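You operate a simulated robot arm through the tools that you are given. There is no shell and no other tool. Be economical: measure what you need, move in short steps, check, and stop when the job is done.

You are at the controls of a simulated two-armed robot. One attempt, no reset.

JOB
Weigh the white tray, then dry it in the oven at 105C.
Fine: zero the empty blue scale first; the tray goes in alone; close the drawer, and switch the oven off when it shows Done.

The check looks at the end state, three seconds after you hand in, the way a careful person would. Anything else that was tipped, shoved, dropped, spilled or broken makes it a failure.

ROBOT AND FRAMES
Two 7-joint arms with fingered hands on one trunk that stands fixed in place. Base frame: the origin is at the foot of the trunk, x ahead of it, y to its left, z up; the work surface is at about z = 850. Lengths are in mm, angles in rad, forces in N, time in s.
The left shoulder is at [70, 169, 1318], the right one opposite. With the tool pointing down near the work surface each hand reaches from about 100 to 640 mm from the base axis, measured 20 degrees to its own side. Payload 3.4 kg a hand.
The TCP of each hand is the grasp point between the finger pads, 23 mm short of the fingertips. In the tool frame z runs along the fingers and y along their closing line. Largest opening 116 mm; the body of the gripper starts 65 mm behind the TCP. The gripper is a hand of 4 fingers: y runs from the thumb to the fingers, the wrist lies at [0, 0, -211] in the tool frame.
Orientation is that of the tool frame in the base frame, as a unit quaternion [w, x, y, z]. With the fingers straight down and closing along the base's y, the tool's x points along the base's -x, its y along +y and its z along -z.

CONTROLS
- The arms move only by the tool nudge_tool. It takes "left_moves", "right_moves" or both (then of equal length, played together; a hand with none holds still); each is a list of rows, each a list of 6 numbers: the shift along the tool's x, y, z in mm, then the turn, a rotation vector about the tool's x, y, z in rad. In form: [[tx, ty, tz, rx, ry, rz], ...]. A call has 1 to 12 rows; each row shifts and turns the commanded pose from where the row before left it, along the tool's axes as they then stand. Rows are played at 5 a second. More than 50 mm and 0.15 rad between two rows, and nothing of the call is played. A pose out of reach is approached as far as the arm can. The call stops where the force on the tool passes 40 N (or 10 N more than at its start, if that is more) or the arm is blocked; 0.2 s more then pass. In this call time passes only in rows, and 0.2 s behind the last. It gives the time, the measured TCP pose, the force on the tool (base axes), the opening and the grip force at its end, in the units of the frame above (readings bear some noise), with the torque about the TCP (base axes, N m) and any sound that the robot's microphone picked up, and new pictures: "views" is both (left out), scene, wrist or none (wrist: the cameras of the hands that moved).
- Cameras (640 x 400 px; columns grow to the right, rows downward): "scene" is now at [123.6, 39.4, 1535.6]; the picture's right is [0.46, -0.89, 0.00], its down [-0.63, -0.32, -0.71] and it looks along [0.63, 0.32, -0.71] (base axes); focal length 254 px, centre (320, 200). "left" rides on the left gripper at [-69, 1, -90] in its tool frame; the picture's right is [-0.01, -1.00, 0.00], its down [0.79, -0.01, -0.61] and it looks along [0.61, -0.01, 0.79] (tool axes); focal length 251 px, centre (320, 200). "right" rides on the right gripper at [69, 1, -90] in its tool frame; the picture's right is [-0.01, 1.00, 0.00], its down [-0.79, -0.01, -0.61] and it looks along [-0.61, -0.01, 0.80] (tool axes); focal length 251 px, centre (320, 200). There is no depth. A picture from a camera that has moved, and an enlarged one, comes with that camera's place and axes in the base frame and with its lens.
- raise_lower(by): slides the trunk up (or, below 0, down) by that many mm; the arms and the scene camera ride with it, the base frame stays. It gives what a move gives, with no picture.
- finger_targets(finger1, finger2, finger3, thumb_bend, hand): sets how far each is bent, from 0 (flat) to 1 (curled in); at 0.3 the hand is open as for a grip, at 0.7 the pads meet at the TCP. One left out holds its place. A second passes; each finger stops where it meets its share of the squeeze, and holds until it gets a number again. It is the only way to open and close the hand. It gives what a move gives, with no picture; readings hold the bend of each and the force on the fingers (four entries, about 0 where the hand has none), thumb and palm.
- pan_tilt(pan, tilt): turns the head with the scene camera to pan (to the left, within 1.501 rad either way) and tilt (down, from -0.506 to 1.204), counted from straight ahead of the robot. It gives what a move gives, and a new picture of the scene camera.
- zoom(camera, box): a new picture of the part [left, top, right, bottom] of that camera's present view, enlarged. The clock stands still meanwhile.
- sign_off(): hands the job in; it is judged then, once.

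Go step by step. Nothing tells you positions but the pictures and the camera data: compare them with the known pose of the tool, close in by small moves and look again before you grip or let go. The budget is 120 turns and 200 pictures, counting those below and the enlarged ones. Unless the task says otherwise, let go and move clear before handing in, and close with one line.

The tools are called after ">>>" as name(argument=value, ...) on one line, values as JSON. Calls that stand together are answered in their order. nudge_tool: Moves the arms, as the interface text tells. Its arguments: {"type":"object","properties":{"left_moves":{"type":"array"},"right_moves":{"type":"array"},"views":{"type":"string","enum":["both","scene","wrist","none"]}},"required":[]} The other tools are called the same way: raise_lower (by) slides the trunk up or down; finger_targets (finger1, finger2, finger3, thumb_bend, hand) moves the fingers one by one; pan_tilt (pan, tilt) turns the head that bears the scene camera; zoom (camera, box) takes an enlarged picture of a part of a camera's view; sign_off () hands the job in.

At the start:

```text
clock: 0.0
left_eef_pos: [223.5, 345.3, 1349.6]
left_tcp_rot: [0.0, 0.0, 1.0, 0.0]
left_contact_force: [0.3, 0.3, 0.2]
left_torque: [0.01, -0.02, 0.04]
left_gripper_width: 116.1
left_grasp_force: 0.0
left_shape: jaw
left_bend: [0.3, 0.3, 0.3, 0.3]
left_finger forces: [0.0, 0.0, 0.1, 0.1, 0.1, 0.1]
right_eef_pos: [408.8, 35.8, 1339.3]
right_tcp_rot: [0.0, -0.001, 1.0, 0.0]
right_contact_force: [0.3, 1.1, -0.7]
right_torque: [0.01, -0.02, 0.01]
right_gripper_width: 115.8
right_grasp_force: 0.0
right_shape: jaw
right_bend: [0.3, 0.3, 0.3, 0.3]
right_finger forces: [0.0, 0.0, 0.0, 0.1, 0.1, 0.0]
trunk travel left (down, up): [-825.0, 115.0]
head pan, tilt: [0.478, 0.785]
```

scene: 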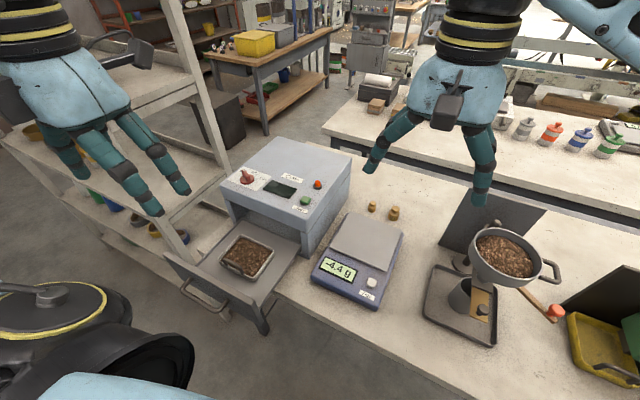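
right: 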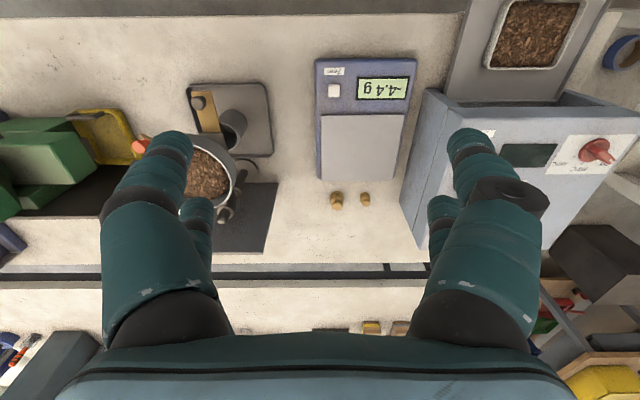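
left: 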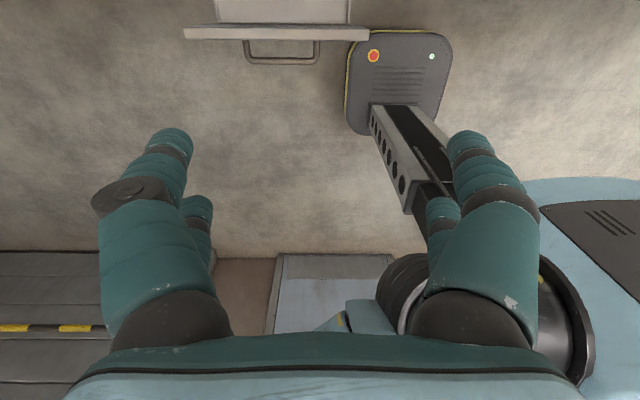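

I see the oven with its drawer open and a tray of chips on it, and the blue scale showing -4.4 g beside it. I'll look closer at each before moving.

>>> zoom(camera="scene", box=[160, 130, 420, 340])

>>> zoom(camera="right", box=[300, 0, 640, 220])

>>> zoom(camera="scene", box=[400, 170, 640, 390])

```text
1.90 times, centred on (290, 235) of scene
camera zoom: at [123.6, 39.4, 1535.6], right [0.46, -0.89, 0.0], down [-0.63, -0.32, -0.71], along [0.63, 0.32, -0.71], focal length 483 px, centre (377, 133)
```

zoom: 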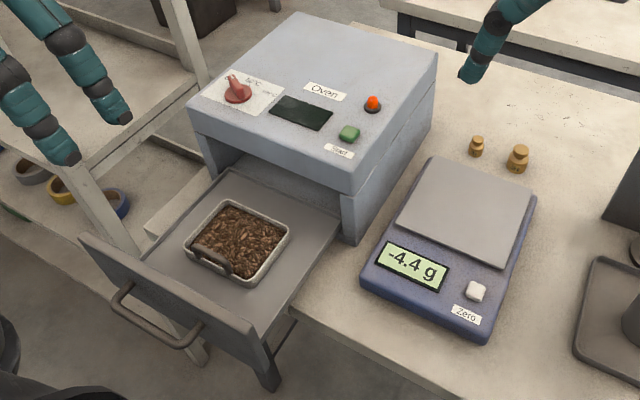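

```text
1.82 times, centred on (470, 110) of right
camera zoom: at [339.6, 37.7, 1429.1], right [0.01, 1.0, 0.0], down [0.79, -0.01, 0.61], along [0.61, -0.01, -0.8], focal length 457 px, centre (47, 364)
```

zoom: 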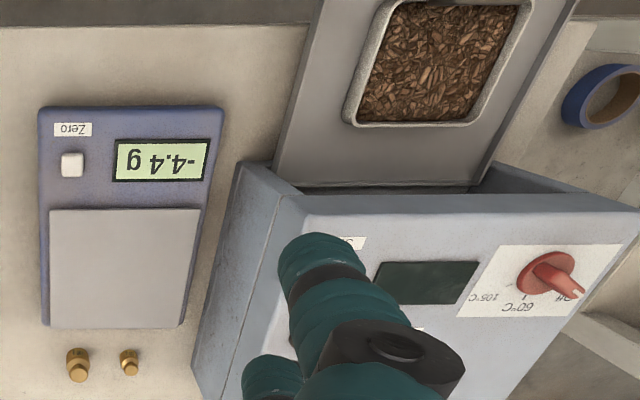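

```text
1.82 times, centred on (520, 280) of scene
camera zoom: at [123.6, 39.4, 1535.6], right [0.46, -0.89, 0.0], down [-0.63, -0.32, -0.71], along [0.63, 0.32, -0.71], focal length 461 px, centre (-44, 54)
```

zoom: 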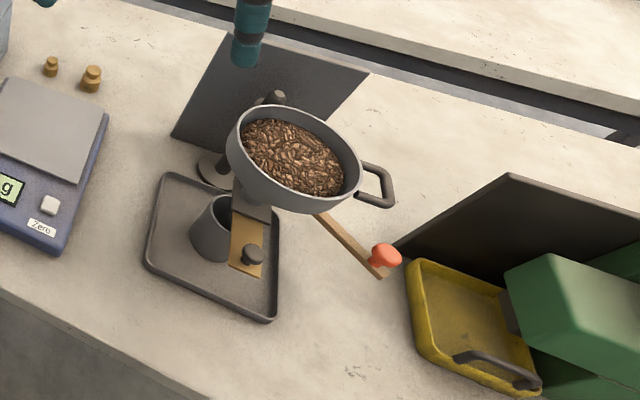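

The tray in the drawer has a pale rim and a dark handle. I'll look around to make sure it's the only candidate for the white tray.

>>> pan_tilt(pan=-0.5, tilt=0.8)

>>> pan_tilt(pan=1.0, tilt=0.8)

```text
clock: 1.2
left_eef_pos: [223.1, 344.4, 1349.3]
left_tcp_rot: [0.0, 0.001, 1.0, 0.0]
left_contact_force: [0.1, 0.3, -0.4]
left_torque: [0.04, 0.0, -0.01]
left_gripper_width: 116.2
left_grasp_force: 0.1
left_shape: jaw
left_bend: [0.3, 0.3, 0.3, 0.3]
left_finger forces: [0.0, 0.1, 0.0, 0.0, 0.0, 0.0]
right_eef_pos: [409.8, 36.7, 1340.6]
right_tcp_rot: [-0.001, -0.001, 1.0, 0.0]
right_contact_force: [1.4, -0.1, -0.3]
right_torque: [0.01, 0.0, -0.02]
right_gripper_width: 116.0
right_grasp_force: 0.0
right_shape: jaw
right_bend: [0.3, 0.3, 0.3, 0.3]
right_finger forces: [0.0, 0.0, 0.0, 0.0, 0.1, 0.0]
trunk travel left (down, up): [-825.0, 115.0]
head pan, tilt: [-0.499, 0.799]
camera scene: at [122.2, -36.5, 1534.5], right [-0.48, -0.88, 0.0], down [-0.63, 0.34, -0.7], along [0.61, -0.33, -0.72], focal length 254 px, centre (320, 200)
```

scene: 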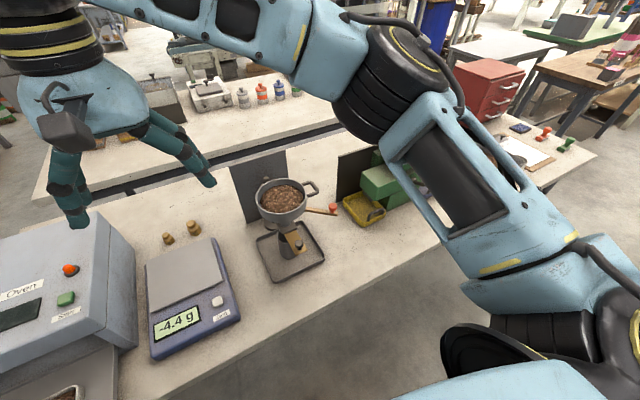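

```text
clock: 2.9
left_eef_pos: [223.4, 344.5, 1349.1]
left_tcp_rot: [0.001, -0.001, 1.0, 0.0]
left_contact_force: [0.9, 0.3, 0.6]
left_torque: [-0.01, 0.0, 0.02]
left_gripper_width: 116.2
left_grasp_force: 0.0
left_shape: jaw
left_bend: [0.3, 0.3, 0.3, 0.3]
left_finger forces: [0.0, 0.0, 0.0, 0.0, 0.0, 0.1]
right_eef_pos: [410.2, 36.0, 1340.7]
right_tcp_rot: [0.0, 0.0, 1.0, 0.0]
right_contact_force: [-1.0, -1.2, 0.6]
right_torque: [0.02, 0.0, 0.01]
right_gripper_width: 116.0
right_grasp_force: 0.1
right_shape: jaw
right_bend: [0.3, 0.3, 0.3, 0.3]
right_finger forces: [0.0, 0.0, 0.0, 0.0, 0.1, 0.1]
trunk travel left (down, up): [-825.0, 115.0]
head pan, tilt: [1.0, 0.799]
camera scene: at [95.0, 69.9, 1534.5], right [0.84, -0.54, 0.0], down [-0.39, -0.6, -0.7], along [0.38, 0.59, -0.72], focal length 254 px, centre (320, 200)
```

scene: 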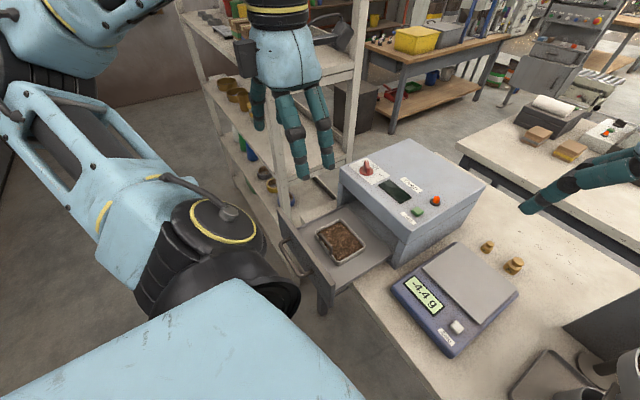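

>>> zoom(camera="scene", box=[270, 200, 410, 310])

>>> zoom(camera="scene", box=[330, 140, 490, 240])

```text
3.64 times, centred on (340, 255) of scene
camera zoom: at [95.0, 69.9, 1534.5], right [0.84, -0.54, 0.0], down [-0.39, -0.6, -0.7], along [0.38, 0.59, -0.72], focal length 922 px, centre (247, 0)
```

zoom: 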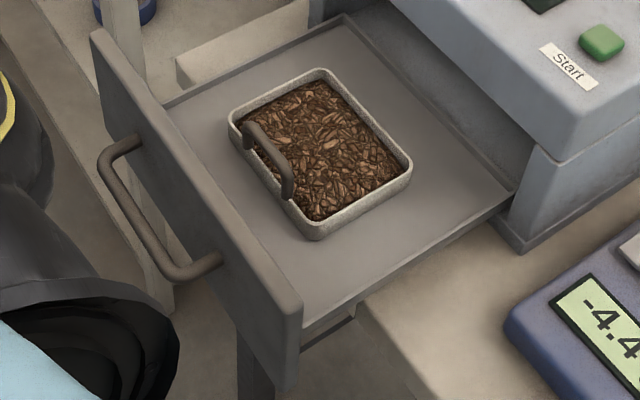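

```text
4.00 times, centred on (410, 190) of scene
camera zoom: at [95.0, 69.9, 1534.5], right [0.84, -0.54, 0.0], down [-0.39, -0.6, -0.7], along [0.38, 0.59, -0.72], focal length 1014 px, centre (-40, 240)
```

zoom: 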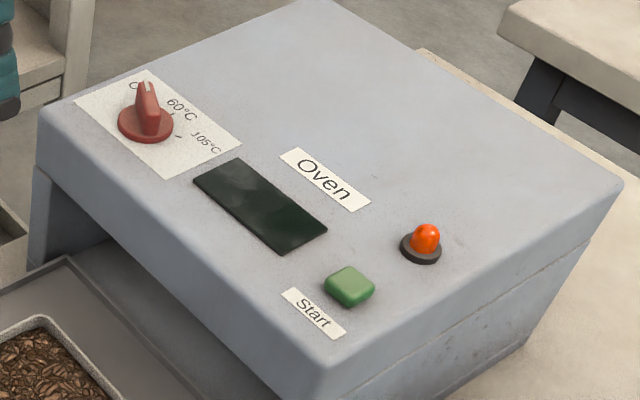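

The drawer tray is the only white one, and its handle arches over its near rim. I put the Zero button at about (469, 64, 908). I'll shape the right hand into one pressing finger and bring it above the button.

>>> finger_targets(hand="right", finger1=1, finger2=0.7, finger3=1, thumb_bend=0.3)

>>> nudge_tool(right_moves=[[-10, 4, 47, 0, 0, 0], [-10, 5, 47, 0, 0, 0], [-10, 5, 47, 0, 0, 0], [-10, 5, 47, 0, 0, 0], [-10, 5, 47, 0, 0, 0], [-9, 4, 45, 0, 0, 0]], views="both")

```text
clock: 3.9
left_eef_pos: [224.1, 344.8, 1348.8]
left_tcp_rot: [0.0, 0.0, 1.0, 0.0]
left_contact_force: [-0.7, -0.5, -0.3]
left_torque: [-0.05, 0.04, 0.01]
left_gripper_width: 116.1
left_grasp_force: 0.1
left_shape: jaw
left_bend: [0.3, 0.3, 0.3, 0.3]
left_finger forces: [0.1, 0.1, 0.0, 0.1, 0.0, 0.1]
right_eef_pos: [408.9, 35.8, 1340.6]
right_tcp_rot: [0.001, 0.0, 1.0, 0.0]
right_contact_force: [0.1, -0.4, 0.2]
right_torque: [-0.01, -0.01, 0.01]
right_gripper_width: 49.6
right_grasp_force: 0.1
right_shape: fingers
right_bend: [1.0, 0.69, 1.0, 0.3]
right_finger forces: [0.1, 0.0, 0.0, 0.0, 0.1, 0.1]
trunk travel left (down, up): [-825.0, 115.0]
head pan, tilt: [1.0, 0.799]
```

```text
clock: 5.2
left_eef_pos: [223.9, 344.2, 1349.4]
left_tcp_rot: [0.0, 0.0, 1.0, 0.001]
left_contact_force: [0.0, -0.1, 1.2]
left_torque: [-0.01, 0.0, -0.01]
left_gripper_width: 116.0
left_grasp_force: 0.1
left_shape: jaw
left_bend: [0.3, 0.3, 0.3, 0.3]
left_finger forces: [0.0, 0.0, 0.0, 0.1, 0.0, 0.0]
right_eef_pos: [465.1, 65.9, 1058.0]
right_tcp_rot: [-0.001, 0.0, 1.0, 0.0]
right_contact_force: [0.0, -0.6, 0.0]
right_torque: [-0.02, -0.01, 0.0]
right_gripper_width: 49.6
right_grasp_force: 0.1
right_shape: fingers
right_bend: [1.0, 0.69, 1.0, 0.3]
right_finger forces: [0.0, 0.0, 0.1, 0.0, 0.1, 0.0]
trunk travel left (down, up): [-825.0, 115.0]
head pan, tilt: [1.0, 0.799]
camera scene: at [95.3, 70.4, 1534.5], right [0.84, -0.54, 0.0], down [-0.39, -0.6, -0.7], along [0.38, 0.59, -0.72], focal length 254 px, centre (320, 200)
camera right: at [396.0, 67.4, 1146.6], right [0.01, 1.0, 0.0], down [0.79, -0.01, 0.61], along [0.61, -0.01, -0.79], focal length 251 px, centre (320, 200)
```

scene: 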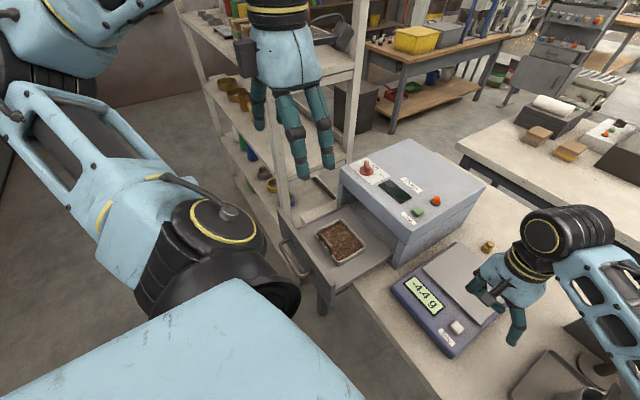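
right: 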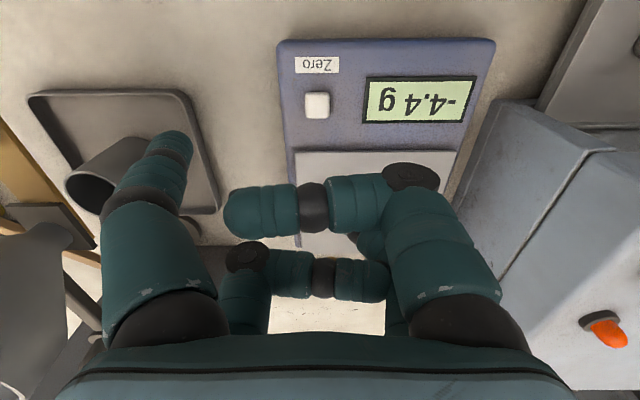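

The thumb makes the clearest pointer. Its tip is about 70 mm to the -y side of the TCP and 35 mm below it. I'll curl the second finger away and shift so the thumb is over the Zero button.

>>> finger_targets(hand="right", finger2=1)

>>> nudge_tool(right_moves=[[-1, 34, 0, 0, 0, 0], [-1, 34, 25, 0, 0, 0], [0, 0, 40, 0, 0, 0]], views="both")

>>> zoom(camera="scene", box=[380, 220, 560, 360])

```text
clock: 6.2
left_eef_pos: [223.9, 344.2, 1350.5]
left_tcp_rot: [0.0, 0.0, 1.0, 0.0]
left_contact_force: [0.1, -0.1, -0.4]
left_torque: [0.02, 0.03, 0.01]
left_gripper_width: 115.8
left_grasp_force: 0.0
left_shape: jaw
left_bend: [0.3, 0.3, 0.3, 0.3]
left_finger forces: [0.1, 0.0, 0.0, 0.0, 0.0, 0.0]
right_eef_pos: [465.1, 65.0, 1057.7]
right_tcp_rot: [0.0, 0.0, 1.0, 0.0]
right_contact_force: [0.1, -0.8, 1.0]
right_torque: [0.01, 0.0, 0.0]
right_gripper_width: 49.6
right_grasp_force: 0.0
right_shape: fingers
right_bend: [1.0, 0.91, 1.0, 0.3]
right_finger forces: [0.0, 0.0, 0.1, 0.0, 0.1, 0.0]
trunk travel left (down, up): [-825.0, 115.0]
head pan, tilt: [1.0, 0.799]
```

```text
clock: 7.0
left_eef_pos: [223.9, 343.8, 1350.3]
left_tcp_rot: [0.0, -0.001, 1.0, 0.001]
left_contact_force: [-0.2, 0.2, 0.1]
left_torque: [0.01, 0.01, -0.01]
left_gripper_width: 115.9
left_grasp_force: 0.1
left_shape: jaw
left_bend: [0.3, 0.3, 0.3, 0.3]
left_finger forces: [0.0, 0.0, 0.0, 0.0, 0.0, 0.1]
right_eef_pos: [470.5, 132.2, 996.9]
right_tcp_rot: [0.0, 0.0, 1.0, 0.001]
right_contact_force: [-0.4, -0.5, 0.5]
right_torque: [-0.01, 0.03, 0.0]
right_gripper_width: 49.6
right_grasp_force: 0.1
right_shape: fingers
right_bend: [1.0, 0.91, 1.0, 0.3]
right_finger forces: [0.0, 0.1, 0.0, 0.0, 0.1, 0.1]
trunk travel left (down, up): [-825.0, 115.0]
head pan, tilt: [1.0, 0.799]
camera scene: at [95.4, 68.6, 1534.5], right [0.84, -0.54, 0.0], down [-0.39, -0.6, -0.7], along [0.38, 0.59, -0.72], focal length 254 px, centre (320, 200)
camera right: at [401.3, 133.1, 1085.7], right [0.01, 1.0, 0.0], down [0.79, -0.01, 0.61], along [0.61, 0.0, -0.79], focal length 251 px, centre (320, 200)
```

scene: 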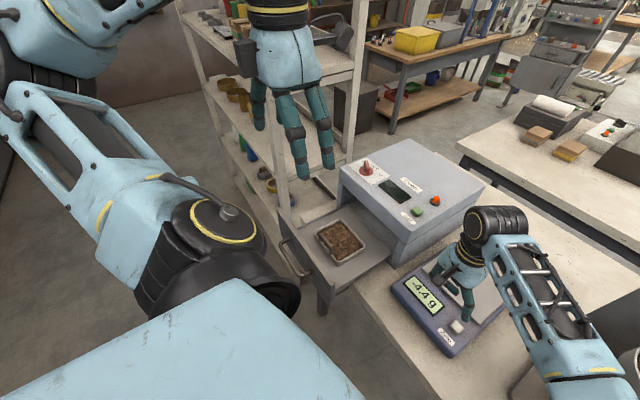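
right: 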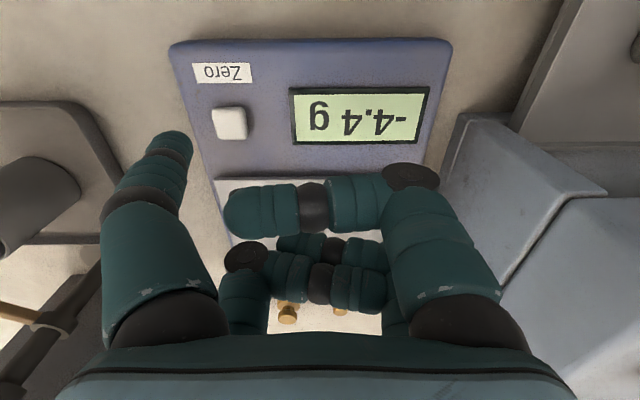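

```text
2.86 times, centred on (470, 290) of scene
camera zoom: at [95.4, 68.6, 1534.5], right [0.84, -0.54, 0.0], down [-0.39, -0.6, -0.7], along [0.38, 0.59, -0.72], focal length 724 px, centre (-109, -57)
```

zoom: 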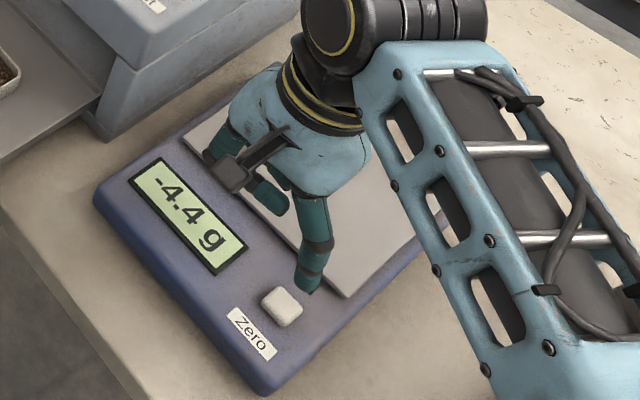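

>>> nudge_tool(right_moves=[[0, 0, 20, 0, 0, 0], [0, 0, 14, 0, 0, 0]], views="wrist")

>>> zoom(camera="scene", box=[420, 270, 520, 350])

```text
clock: 7.7
left_eef_pos: [223.8, 345.1, 1350.2]
left_tcp_rot: [0.0, 0.0, 1.0, 0.0]
left_contact_force: [-0.6, 0.0, 0.5]
left_torque: [0.04, 0.03, -0.01]
left_gripper_width: 116.0
left_grasp_force: 0.1
left_shape: jaw
left_bend: [0.3, 0.3, 0.3, 0.3]
left_finger forces: [0.1, 0.0, 0.0, 0.0, 0.1, 0.0]
right_eef_pos: [470.9, 128.4, 960.5]
right_tcp_rot: [0.001, 0.002, 1.0, -0.001]
right_contact_force: [-0.2, -0.7, 1.3]
right_torque: [-0.03, 0.02, 0.03]
right_gripper_width: 49.3
right_grasp_force: 0.0
right_shape: fingers
right_bend: [1.0, 0.91, 1.0, 0.3]
right_finger forces: [0.1, 0.0, 0.1, 0.0, 0.1, 0.0]
trunk travel left (down, up): [-825.0, 115.0]
head pan, tilt: [1.0, 0.799]
camera right: at [401.4, 131.4, 1050.0], right [0.01, 1.0, 0.0], down [0.79, -0.01, 0.61], along [0.61, -0.01, -0.79], focal length 251 px, centre (320, 200)
```

right: 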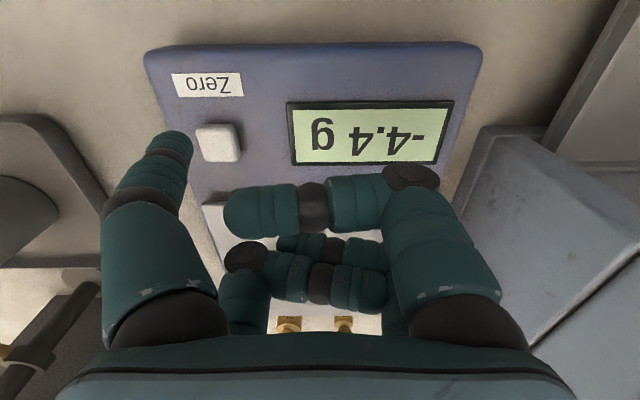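

```text
5.00 times, centred on (470, 310) of scene
camera zoom: at [95.2, 69.7, 1534.5], right [0.84, -0.54, 0.0], down [-0.39, -0.6, -0.7], along [0.38, 0.59, -0.72], focal length 1268 px, centre (-430, -350)
```

zoom: 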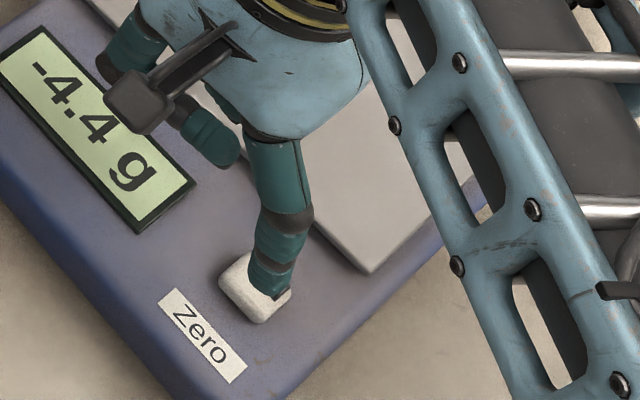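

>>> nudge_tool(right_moves=[[-3, 12, 0, 0, 0, 0], [0, 0, 6, 0, 0, 0]], views="wrist")

>>> zoom(camera="scene", box=[420, 270, 520, 350])

```text
clock: 8.2
left_eef_pos: [223.8, 344.7, 1349.8]
left_tcp_rot: [0.0, 0.001, 1.0, 0.0]
left_contact_force: [0.5, 0.5, -0.3]
left_torque: [0.01, 0.0, 0.04]
left_gripper_width: 115.7
left_grasp_force: 0.0
left_shape: jaw
left_bend: [0.3, 0.3, 0.3, 0.3]
left_finger forces: [0.0, 0.0, 0.1, 0.1, 0.1, 0.1]
right_eef_pos: [472.2, 136.3, 953.9]
right_tcp_rot: [0.0, 0.0, 1.0, 0.0]
right_contact_force: [-0.6, 1.0, 0.0]
right_torque: [0.02, -0.02, 0.02]
right_gripper_width: 49.6
right_grasp_force: 0.0
right_shape: fingers
right_bend: [1.0, 0.91, 1.0, 0.3]
right_finger forces: [0.0, 0.0, 0.0, 0.0, 0.1, 0.0]
right hand out of reach, approached as far as the arm can: row 1
trunk travel left (down, up): [-825.0, 115.0]
head pan, tilt: [1.0, 0.799]
camera right: at [402.8, 139.4, 1044.1], right [0.01, 1.0, 0.0], down [0.79, -0.01, 0.61], along [0.61, 0.0, -0.79], focal length 251 px, centre (320, 200)
```

right: 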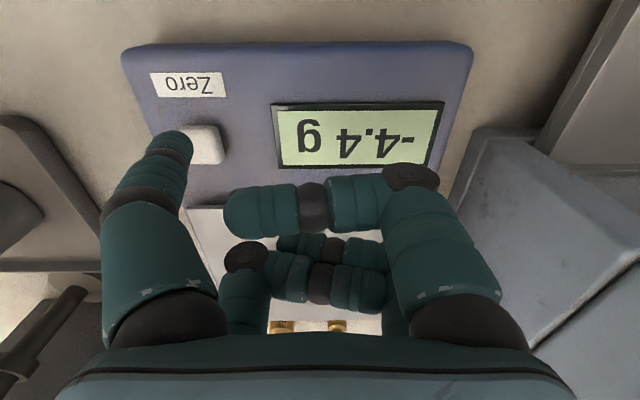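

```text
5.00 times, centred on (470, 310) of scene
camera zoom: at [95.1, 70.0, 1534.4], right [0.84, -0.54, 0.0], down [-0.39, -0.6, -0.7], along [0.38, 0.59, -0.72], focal length 1268 px, centre (-430, -350)
```

zoom: 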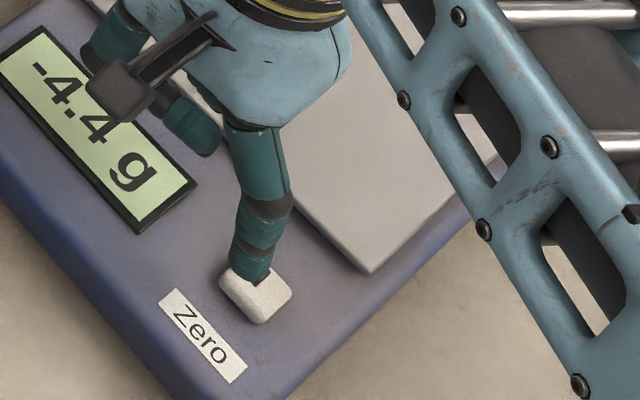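

>>> nudge_tool(right_moves=[[0, -4, 3, 0, 0, 0], [0, 0, 4, 0, 0, 0], [0, 0, 4, 0, 0, 0], [0, 0, 3, 0, 0, 0]], views="wrist")

>>> zoom(camera="scene", box=[420, 270, 520, 350])

```text
clock: 9.2
left_eef_pos: [223.8, 344.3, 1350.0]
left_tcp_rot: [0.0, 0.0, 1.0, 0.001]
left_contact_force: [0.5, 0.7, 0.0]
left_torque: [-0.03, 0.03, 0.0]
left_gripper_width: 115.8
left_grasp_force: 0.0
left_shape: jaw
left_bend: [0.3, 0.3, 0.3, 0.3]
left_finger forces: [0.0, 0.0, 0.1, 0.0, 0.1, 0.0]
right_eef_pos: [471.2, 133.2, 939.8]
right_tcp_rot: [0.0, 0.0, 1.0, 0.001]
right_contact_force: [-0.2, 0.1, -0.2]
right_torque: [-0.01, 0.03, 0.0]
right_gripper_width: 49.8
right_grasp_force: 0.1
right_shape: fingers
right_bend: [1.0, 0.91, 1.0, 0.3]
right_finger forces: [0.0, 0.0, 0.0, 0.1, 0.0, 0.0]
trunk travel left (down, up): [-825.0, 115.0]
head pan, tilt: [1.0, 0.799]
camera right: at [402.8, 134.7, 1029.2], right [0.01, 1.0, 0.0], down [0.79, -0.01, 0.61], along [0.61, 0.0, -0.79], focal length 251 px, centre (320, 200)
```

right: 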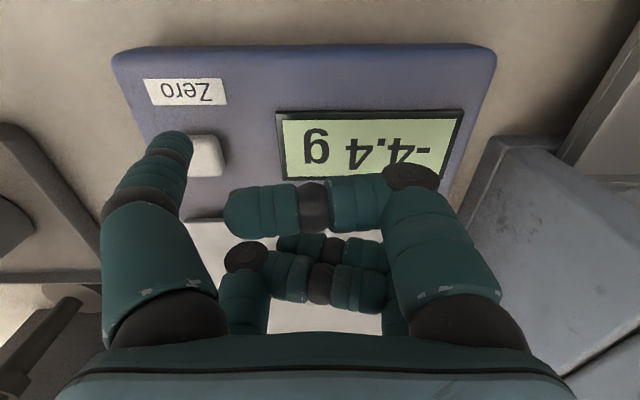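

```text
5.00 times, centred on (470, 310) of scene
camera zoom: at [95.0, 69.9, 1534.5], right [0.84, -0.54, 0.0], down [-0.39, -0.6, -0.7], along [0.38, 0.59, -0.72], focal length 1268 px, centre (-430, -350)
```

zoom: 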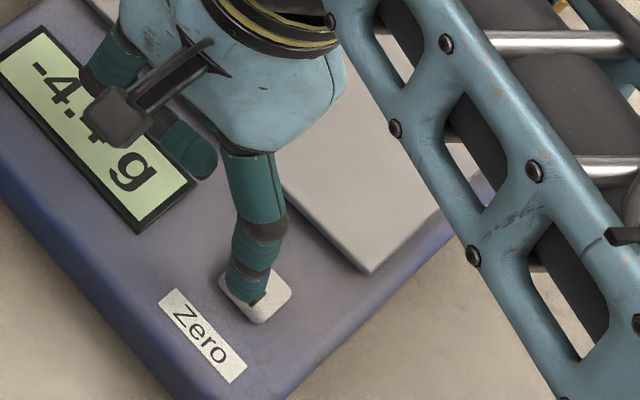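

>>> nudge_tool(right_moves=[[0, 4, 3, 0, 0, 0], [0, 0, 3, 0, 0, 0], [0, 0, 3, 0, 0, 0], [0, 0, 3, 0, 0, 0]], views="none")

>>> zoom(camera="scene", box=[400, 260, 520, 350])

```text
clock: 10.2
left_eef_pos: [224.1, 343.7, 1349.5]
left_tcp_rot: [0.0, 0.0, 1.0, 0.0]
left_contact_force: [0.7, 1.0, -0.3]
left_torque: [0.02, 0.02, 0.02]
left_gripper_width: 116.0
left_grasp_force: 0.2
left_shape: jaw
left_bend: [0.3, 0.3, 0.3, 0.3]
left_finger forces: [0.0, 0.1, 0.0, 0.1, 0.1, 0.1]
right_eef_pos: [472.9, 129.9, 931.6]
right_tcp_rot: [0.0, -0.001, 1.0, 0.0]
right_contact_force: [-0.4, 0.0, -0.1]
right_torque: [-0.01, 0.04, -0.01]
right_gripper_width: 49.4
right_grasp_force: 0.1
right_shape: fingers
right_bend: [1.0, 0.91, 1.0, 0.3]
right_finger forces: [0.1, 0.0, 0.0, 0.0, 0.0, 0.1]
right hand out of reach, approached as far as the arm can: row 1, 4
trunk travel left (down, up): [-825.0, 115.0]
head pan, tilt: [1.0, 0.799]
```

```text
4.44 times, centred on (460, 305) of scene
camera zoom: at [95.0, 69.9, 1534.5], right [0.84, -0.54, 0.0], down [-0.39, -0.6, -0.7], along [0.38, 0.59, -0.72], focal length 1127 px, centre (-302, -267)
```

zoom: 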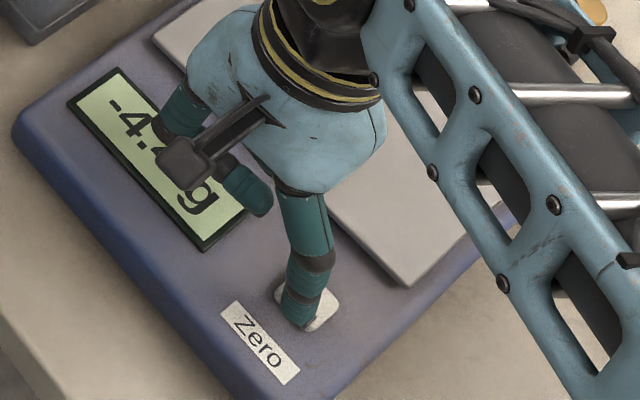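

The right arm is at its reach limit with the thumb, so I'll lift and press with the middle finger instead. That finger is on the +y side, which leaves the arm more room.

>>> nudge_tool(right_moves=[[0, 0, -40, 0, 0, 0], [0, -30, -40, 0, 0, 0], [0, -48, 0, 0, 0, 0], [0, -48, 0, 0, 0, 0]], views="none")

>>> finger_targets(hand="right", finger1=1, finger2=0.3, finger3=1, thumb_bend=1)

>>> nudge_tool(right_moves=[[0, 0, 20, 0, 0, 0]], views="both")

>>> zoom(camera="scene", box=[380, 220, 560, 360])

```text
clock: 11.2
left_eef_pos: [223.0, 341.7, 1349.6]
left_tcp_rot: [0.0, 0.0, 1.0, 0.0]
left_contact_force: [0.8, 0.4, 0.5]
left_torque: [0.05, 0.0, 0.02]
left_gripper_width: 115.9
left_grasp_force: 0.0
left_shape: jaw
left_bend: [0.3, 0.3, 0.3, 0.3]
left_finger forces: [0.1, 0.1, 0.0, 0.0, 0.0, 0.0]
right_eef_pos: [473.5, 0.4, 1012.1]
right_tcp_rot: [0.0, 0.0, 1.0, 0.001]
right_contact_force: [0.1, -0.5, 0.4]
right_torque: [0.04, -0.03, -0.02]
right_gripper_width: 49.6
right_grasp_force: 0.1
right_shape: fingers
right_bend: [1.0, 0.91, 1.0, 0.3]
right_finger forces: [0.0, 0.1, 0.0, 0.0, 0.1, 0.0]
trunk travel left (down, up): [-825.0, 115.0]
head pan, tilt: [1.0, 0.799]
```

```text
clock: 12.2
left_eef_pos: [223.6, 343.8, 1349.9]
left_tcp_rot: [0.0, 0.0, 1.0, 0.0]
left_contact_force: [-0.5, 0.7, 0.9]
left_torque: [-0.03, 0.05, 0.05]
left_gripper_width: 115.7
left_grasp_force: 0.1
left_shape: jaw
left_bend: [0.3, 0.3, 0.3, 0.3]
left_finger forces: [0.2, 0.0, 0.0, 0.1, 0.0, 0.0]
right_eef_pos: [473.4, 2.7, 1011.4]
right_tcp_rot: [-0.001, 0.0, 1.0, 0.0]
right_contact_force: [-0.2, 0.3, -0.7]
right_torque: [0.0, -0.01, 0.01]
right_gripper_width: 27.6
right_grasp_force: 0.1
right_shape: fingers
right_bend: [1.0, 0.3, 1.0, 0.97]
right_finger forces: [0.1, 0.0, 0.0, 0.0, 0.0, 0.1]
trunk travel left (down, up): [-825.0, 115.0]
head pan, tilt: [1.0, 0.799]
```

```text
clock: 12.7
left_eef_pos: [224.0, 345.4, 1350.1]
left_tcp_rot: [0.0, -0.001, 1.0, 0.0]
left_contact_force: [-0.6, 0.5, -0.2]
left_torque: [0.0, -0.01, 0.01]
left_gripper_width: 115.8
left_grasp_force: 0.1
left_shape: jaw
left_bend: [0.3, 0.3, 0.3, 0.3]
left_finger forces: [0.0, 0.0, 0.0, 0.1, 0.0, 0.0]
right_eef_pos: [474.7, 2.1, 991.9]
right_tcp_rot: [-0.001, 0.0, 1.0, 0.0]
right_contact_force: [0.4, 0.0, -0.1]
right_torque: [0.01, -0.04, -0.02]
right_gripper_width: 27.6
right_grasp_force: 0.0
right_shape: fingers
right_bend: [1.0, 0.3, 1.0, 0.97]
right_finger forces: [0.0, 0.0, 0.0, 0.0, 0.1, 0.0]
trunk travel left (down, up): [-825.0, 115.0]
head pan, tilt: [1.0, 0.799]
camera scene: at [95.2, 70.0, 1534.5], right [0.84, -0.54, 0.0], down [-0.39, -0.6, -0.7], along [0.38, 0.59, -0.72], focal length 254 px, centre (320, 200)
camera right: at [405.2, 4.0, 1081.3], right [0.01, 1.0, 0.0], down [0.8, -0.01, 0.61], along [0.61, -0.01, -0.8], focal length 251 px, centre (320, 200)
```

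scene: 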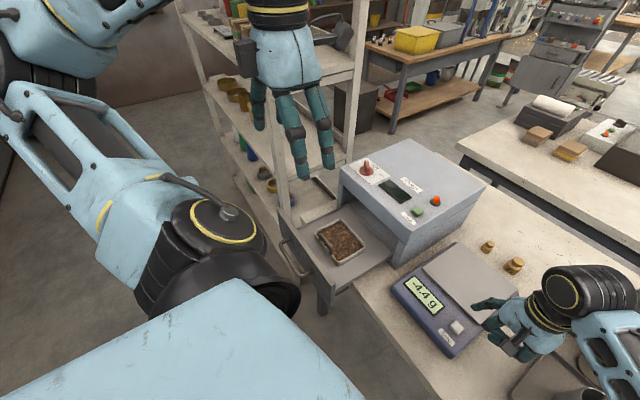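
right: 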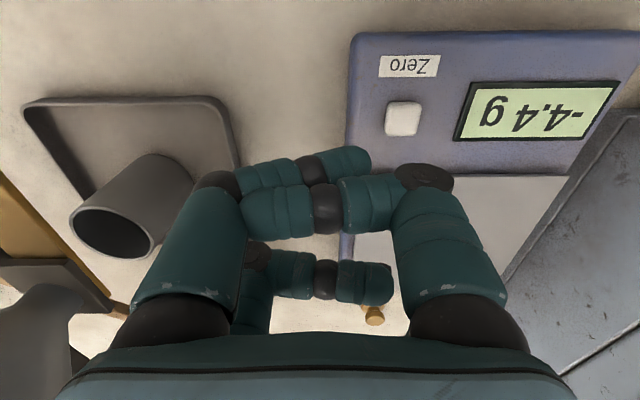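

```text
2.86 times, centred on (470, 290) of scene
camera zoom: at [95.2, 70.0, 1534.5], right [0.84, -0.54, 0.0], down [-0.39, -0.6, -0.7], along [0.38, 0.59, -0.72], focal length 724 px, centre (-109, -57)
```

zoom: 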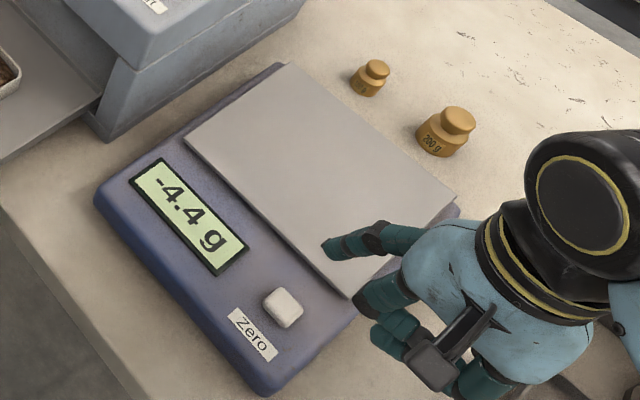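

>>> nudge_tool(right_moves=[[38, -6, 0, 0, 0, 0], [0, 0, 20, 0, 0, 0], [0, 0, 8, 0, 0, 0]], views="wrist")

>>> zoom(camera="scene", box=[400, 260, 520, 350])

```text
clock: 13.4
left_eef_pos: [224.8, 345.3, 1349.5]
left_tcp_rot: [0.0, 0.0, 1.0, 0.0]
left_contact_force: [0.5, 0.1, 0.0]
left_torque: [0.04, 0.03, -0.02]
left_gripper_width: 116.0
left_grasp_force: 0.0
left_shape: jaw
left_bend: [0.3, 0.3, 0.3, 0.3]
left_finger forces: [0.0, 0.0, 0.1, 0.0, 0.1, 0.1]
right_eef_pos: [435.0, -1.9, 961.7]
right_tcp_rot: [-0.001, 0.0, 1.0, 0.0]
right_contact_force: [-0.6, -0.3, 0.5]
right_torque: [0.01, 0.03, 0.01]
right_gripper_width: 27.3
right_grasp_force: 0.0
right_shape: fingers
right_bend: [1.0, 0.3, 1.0, 0.97]
right_finger forces: [0.0, 0.0, 0.0, 0.0, 0.0, 0.0]
trunk travel left (down, up): [-825.0, 115.0]
head pan, tilt: [1.0, 0.799]
camera right: at [366.4, 0.0, 1051.6], right [0.01, 1.0, 0.0], down [0.8, -0.01, 0.61], along [0.61, -0.01, -0.8], focal length 251 px, centre (320, 200)
```

right: 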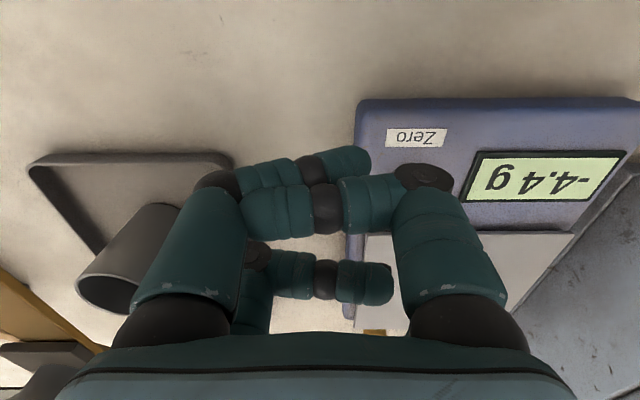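

```text
4.44 times, centred on (460, 305) of scene
camera zoom: at [95.7, 70.5, 1534.4], right [0.84, -0.54, 0.0], down [-0.39, -0.6, -0.7], along [0.38, 0.59, -0.72], focal length 1127 px, centre (-302, -267)
```

zoom: 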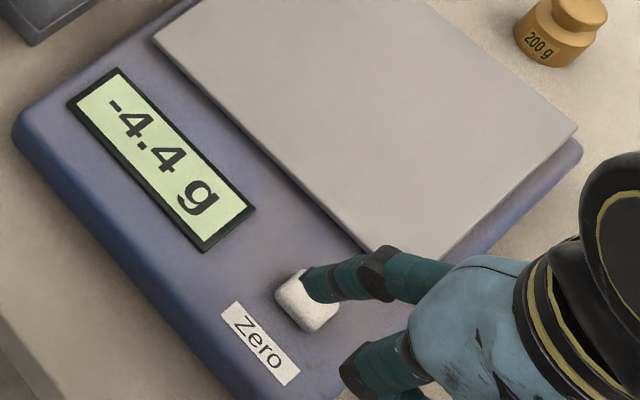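

>>> nudge_tool(right_moves=[[0, 0, 8, 0, 0, 0], [0, 0, 7, 0, 0, 0]], views="none")

>>> zoom(camera="scene", box=[400, 260, 520, 350])

```text
clock: 14.1
left_eef_pos: [223.9, 345.3, 1349.1]
left_tcp_rot: [0.0, 0.001, 1.0, 0.0]
left_contact_force: [0.0, 0.1, -0.2]
left_torque: [-0.02, -0.03, -0.02]
left_gripper_width: 115.9
left_grasp_force: 0.0
left_shape: jaw
left_bend: [0.3, 0.3, 0.3, 0.3]
left_finger forces: [0.0, 0.1, 0.0, 0.0, 0.1, 0.0]
right_eef_pos: [434.4, -1.3, 949.1]
right_tcp_rot: [0.0, 0.0, 1.0, 0.0]
right_contact_force: [-0.3, -0.2, -0.4]
right_torque: [0.03, 0.01, 0.03]
right_gripper_width: 27.0
right_grasp_force: 0.1
right_shape: fingers
right_bend: [1.0, 0.3, 1.0, 0.97]
right_finger forces: [0.0, 0.1, 0.1, 0.0, 0.0, 0.1]
trunk travel left (down, up): [-825.0, 115.0]
head pan, tilt: [1.0, 0.799]
```

```text
4.44 times, centred on (460, 305) of scene
camera zoom: at [95.2, 70.1, 1534.4], right [0.84, -0.54, 0.0], down [-0.39, -0.6, -0.7], along [0.38, 0.59, -0.72], focal length 1127 px, centre (-302, -267)
```

zoom: 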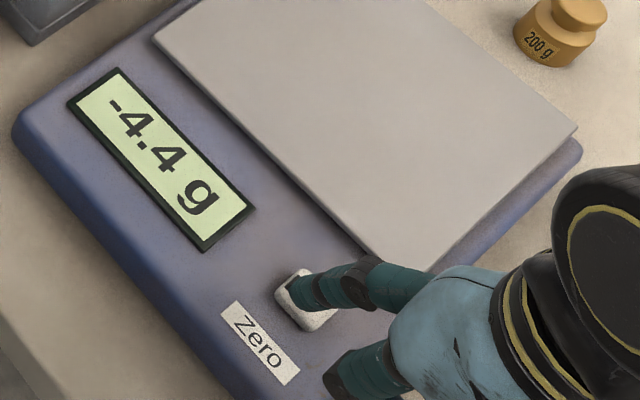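

>>> nudge_tool(right_moves=[[-6, -6, 0, 0, 0, 0], [0, 0, 6, 0, 0, 0], [0, 0, 5, 0, 0, 0]], views="none")

>>> zoom(camera="scene", box=[400, 260, 520, 350])

```text
clock: 14.8
left_eef_pos: [223.1, 345.0, 1350.2]
left_tcp_rot: [0.0, -0.001, 1.0, 0.0]
left_contact_force: [0.5, 0.9, 0.3]
left_torque: [-0.02, 0.01, -0.02]
left_gripper_width: 115.9
left_grasp_force: 0.0
left_shape: jaw
left_bend: [0.3, 0.3, 0.3, 0.3]
left_finger forces: [0.0, 0.1, 0.0, 0.0, 0.1, 0.1]
right_eef_pos: [441.2, -8.2, 935.8]
right_tcp_rot: [0.0, -0.001, 1.0, 0.0]
right_contact_force: [-0.7, -0.2, 1.0]
right_torque: [0.02, 0.02, -0.01]
right_gripper_width: 27.0
right_grasp_force: 0.0
right_shape: fingers
right_bend: [1.0, 0.3, 1.0, 0.97]
right_finger forces: [0.0, 0.0, 0.0, 0.1, 0.0, 0.0]
trunk travel left (down, up): [-825.0, 115.0]
head pan, tilt: [1.0, 0.799]
```

```text
4.44 times, centred on (460, 305) of scene
camera zoom: at [94.7, 69.9, 1534.5], right [0.84, -0.54, 0.0], down [-0.39, -0.6, -0.7], along [0.38, 0.59, -0.72], focal length 1127 px, centre (-302, -267)
```

zoom: 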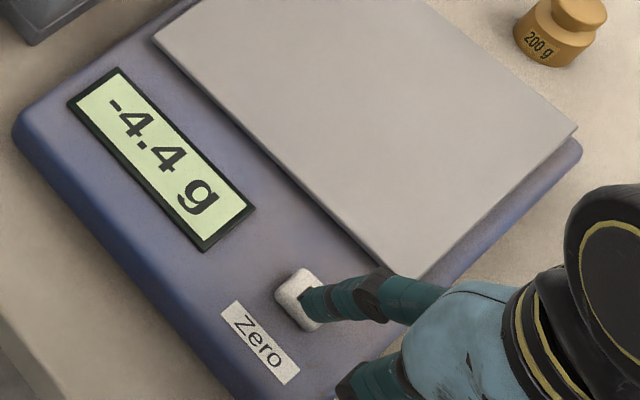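

>>> nudge_tool(right_moves=[[-1, 1, 4, 0, 0, 0], [-1, 1, 4, 0, 0, 0], [0, 0, 3, 0, 0, 0], [0, 0, 3, 0, 0, 0]], views="none")

>>> zoom(camera="scene", box=[400, 260, 520, 350])

```text
clock: 15.8
left_eef_pos: [223.5, 344.3, 1349.5]
left_tcp_rot: [0.0, -0.001, 1.0, -0.001]
left_contact_force: [-0.4, 0.2, -0.1]
left_torque: [0.01, 0.02, -0.01]
left_gripper_width: 115.8
left_grasp_force: 0.0
left_shape: jaw
left_bend: [0.3, 0.3, 0.3, 0.3]
left_finger forces: [0.1, 0.1, 0.1, 0.1, 0.0, 0.1]
right_eef_pos: [443.4, -6.2, 923.6]
right_tcp_rot: [0.0, 0.0, 1.0, 0.001]
right_contact_force: [0.2, -0.1, 0.9]
right_torque: [0.07, -0.04, -0.01]
right_gripper_width: 27.0
right_grasp_force: 0.7
right_shape: fingers
right_bend: [1.0, 0.3, 1.0, 0.97]
right_finger forces: [0.1, 1.2, 0.1, 0.0, 0.1, 0.1]
trunk travel left (down, up): [-825.0, 115.0]
head pan, tilt: [1.0, 0.799]
```

```text
4.44 times, centred on (460, 305) of scene
camera zoom: at [94.7, 69.8, 1534.5], right [0.84, -0.54, 0.0], down [-0.39, -0.6, -0.7], along [0.38, 0.59, -0.72], focal length 1127 px, centre (-302, -267)
```

zoom: 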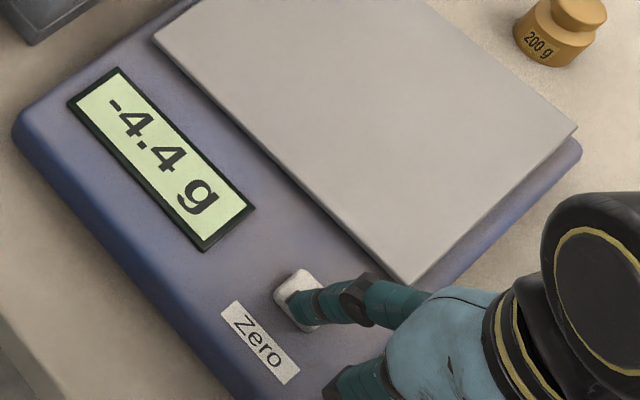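

Finger 2 just read 1.2 N, so it has touched the button. I'll press a few millimetres more.

>>> nudge_tool(right_moves=[[0, 0, 2, 0, 0, 0], [0, 0, 2, 0, 0, 0], [0, 0, 1, 0, 0, 0]], views="none")

>>> zoom(camera="scene", box=[400, 260, 520, 350])

```text
clock: 16.6
left_eef_pos: [223.3, 344.8, 1350.1]
left_tcp_rot: [0.0, 0.0, 1.0, -0.001]
left_contact_force: [0.6, 0.5, -0.3]
left_torque: [-0.01, -0.02, 0.0]
left_gripper_width: 116.0
left_grasp_force: 0.1
left_shape: jaw
left_bend: [0.3, 0.3, 0.3, 0.3]
left_finger forces: [0.0, 0.0, 0.0, 0.0, 0.0, 0.0]
right_eef_pos: [443.4, -5.6, 919.1]
right_tcp_rot: [0.001, 0.001, 1.0, 0.0]
right_contact_force: [0.3, -0.5, 4.1]
right_torque: [0.28, -0.09, 0.01]
right_gripper_width: 27.2
right_grasp_force: 2.6
right_shape: fingers
right_bend: [1.0, 0.29, 1.0, 0.97]
right_finger forces: [0.0, 4.1, 0.0, 0.0, 0.1, 0.0]
trunk travel left (down, up): [-825.0, 115.0]
head pan, tilt: [1.0, 0.799]
heard: click
```

```text
4.44 times, centred on (460, 305) of scene
camera zoom: at [94.2, 69.5, 1534.6], right [0.84, -0.54, 0.0], down [-0.39, -0.6, -0.7], along [0.38, 0.59, -0.72], focal length 1127 px, centre (-302, -267)
```

zoom: 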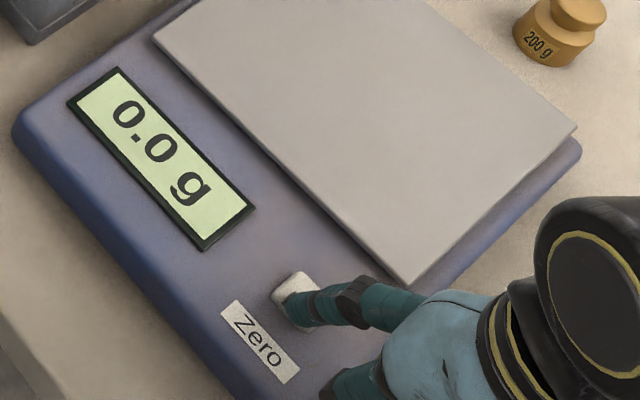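

The display reads 0.0 g. I'll retract the right hand up and to its own side, and turn the left hand 90 degrees so it closes along x for the tray handle, which I place at about (342, 422, 927).

>>> nudge_tool(right_moves=[[0, 0, -45, 0, 0, 0], [0, 0, -45, 0, 0, 0], [0, 0, -45, 0, 0, 0], [0, 0, -45, 0, 0, 0], [0, 0, -45, 0, 0, 0], [0, -45, -25, 0, 0, 0], [0, -45, 0, 0, 0, 0], [0, -45, 0, 0, 0, 0], [0, -45, 0, 0, 0, 0], [0, 0, 0, 0, 0, 0], [0, 0, 0, 0, 0, 0]], left_moves=[[0, 0, 0, 0, 0, 0.145], [0, 0, 0, 0, 0, 0.145], [0, 0, 0, 0, 0, 0.145], [0, 0, 0, 0, 0, 0.145], [0, 0, 0, 0, 0, 0.145], [0, 0, 0, 0, 0, 0.145], [0, 0, 0, 0, 0, 0.145], [0, 0, 0, 0, 0, 0.145], [0, 0, 0, 0, 0, 0.145], [0, 0, 0, 0, 0, 0.145], [0, 0, 0, 0, 0, 0.1208]], views="none")

>>> finger_targets(hand="left", finger1=0.52, finger2=0.52, finger3=0.52, thumb_bend=0.52)

```text
refused: row 6 steps farther than a row can; nothing moved
```

```text
clock: 17.6
left_eef_pos: [223.1, 344.8, 1350.2]
left_tcp_rot: [-0.001, 0.0, 1.0, 0.0]
left_contact_force: [0.0, 0.0, -0.2]
left_torque: [-0.04, -0.05, 0.04]
left_gripper_width: 53.0
left_grasp_force: 0.1
left_shape: fingers
left_bend: [0.52, 0.52, 0.52, 0.52]
left_finger forces: [0.0, 0.1, 0.0, 0.0, 0.1, 0.1]
right_eef_pos: [442.7, -6.5, 919.2]
right_tcp_rot: [0.0, 0.0, 1.0, 0.0]
right_contact_force: [0.1, -1.9, 4.5]
right_torque: [0.24, -0.09, -0.08]
right_gripper_width: 27.5
right_grasp_force: 2.6
right_shape: fingers
right_bend: [1.0, 0.29, 1.0, 0.97]
right_finger forces: [0.1, 4.6, 0.0, 0.1, 0.0, 0.0]
trunk travel left (down, up): [-825.0, 115.0]
head pan, tilt: [1.0, 0.799]
```

One row was too long a step, so nothing moved. I'll repeat it with that row shortened.

>>> nudge_tool(right_moves=[[0, 0, -45, 0, 0, 0], [0, 0, -45, 0, 0, 0], [0, 0, -45, 0, 0, 0], [0, 0, -45, 0, 0, 0], [0, 0, -45, 0, 0, 0], [0, -40, -20, 0, 0, 0], [0, -45, 0, 0, 0, 0], [0, -45, 0, 0, 0, 0], [0, -45, 0, 0, 0, 0], [0, 0, 0, 0, 0, 0], [0, 0, 0, 0, 0, 0]], left_moves=[[0, 0, 0, 0, 0, 0.145], [0, 0, 0, 0, 0, 0.145], [0, 0, 0, 0, 0, 0.145], [0, 0, 0, 0, 0, 0.145], [0, 0, 0, 0, 0, 0.145], [0, 0, 0, 0, 0, 0.145], [0, 0, 0, 0, 0, 0.145], [0, 0, 0, 0, 0, 0.145], [0, 0, 0, 0, 0, 0.145], [0, 0, 0, 0, 0, 0.145], [0, 0, 0, 0, 0, 0.1208]], views="none")

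>>> zoom(camera="scene", box=[200, 0, 520, 360])

```text
clock: 20.1
left_eef_pos: [223.2, 343.4, 1348.2]
left_tcp_rot: [0.0, 0.709, 0.706, 0.0]
left_contact_force: [0.0, 0.2, -0.7]
left_torque: [-0.01, -0.01, 0.04]
left_gripper_width: 52.9
left_grasp_force: 0.0
left_shape: fingers
left_bend: [0.52, 0.52, 0.52, 0.52]
left_finger forces: [0.0, 0.0, 0.1, 0.0, 0.0, 0.1]
right_eef_pos: [440.1, -182.6, 1162.3]
right_tcp_rot: [0.0, -0.001, 1.0, 0.0]
right_contact_force: [0.4, 0.7, 0.1]
right_torque: [-0.04, 0.01, 0.01]
right_gripper_width: 27.2
right_grasp_force: 0.0
right_shape: fingers
right_bend: [1.0, 0.3, 1.0, 0.97]
right_finger forces: [0.1, 0.0, 0.0, 0.0, 0.0, 0.1]
trunk travel left (down, up): [-825.0, 115.0]
head pan, tilt: [1.0, 0.799]
```

```text
1.11 times, centred on (360, 180) of scene
camera zoom: at [95.1, 70.7, 1534.4], right [0.84, -0.54, 0.0], down [-0.39, -0.6, -0.7], along [0.38, 0.59, -0.72], focal length 282 px, centre (276, 222)
```

zoom: 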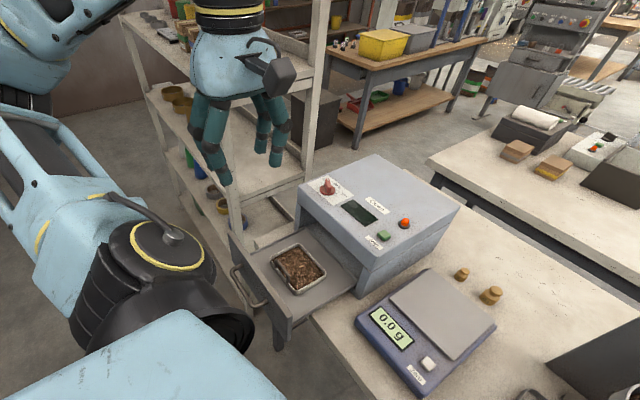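

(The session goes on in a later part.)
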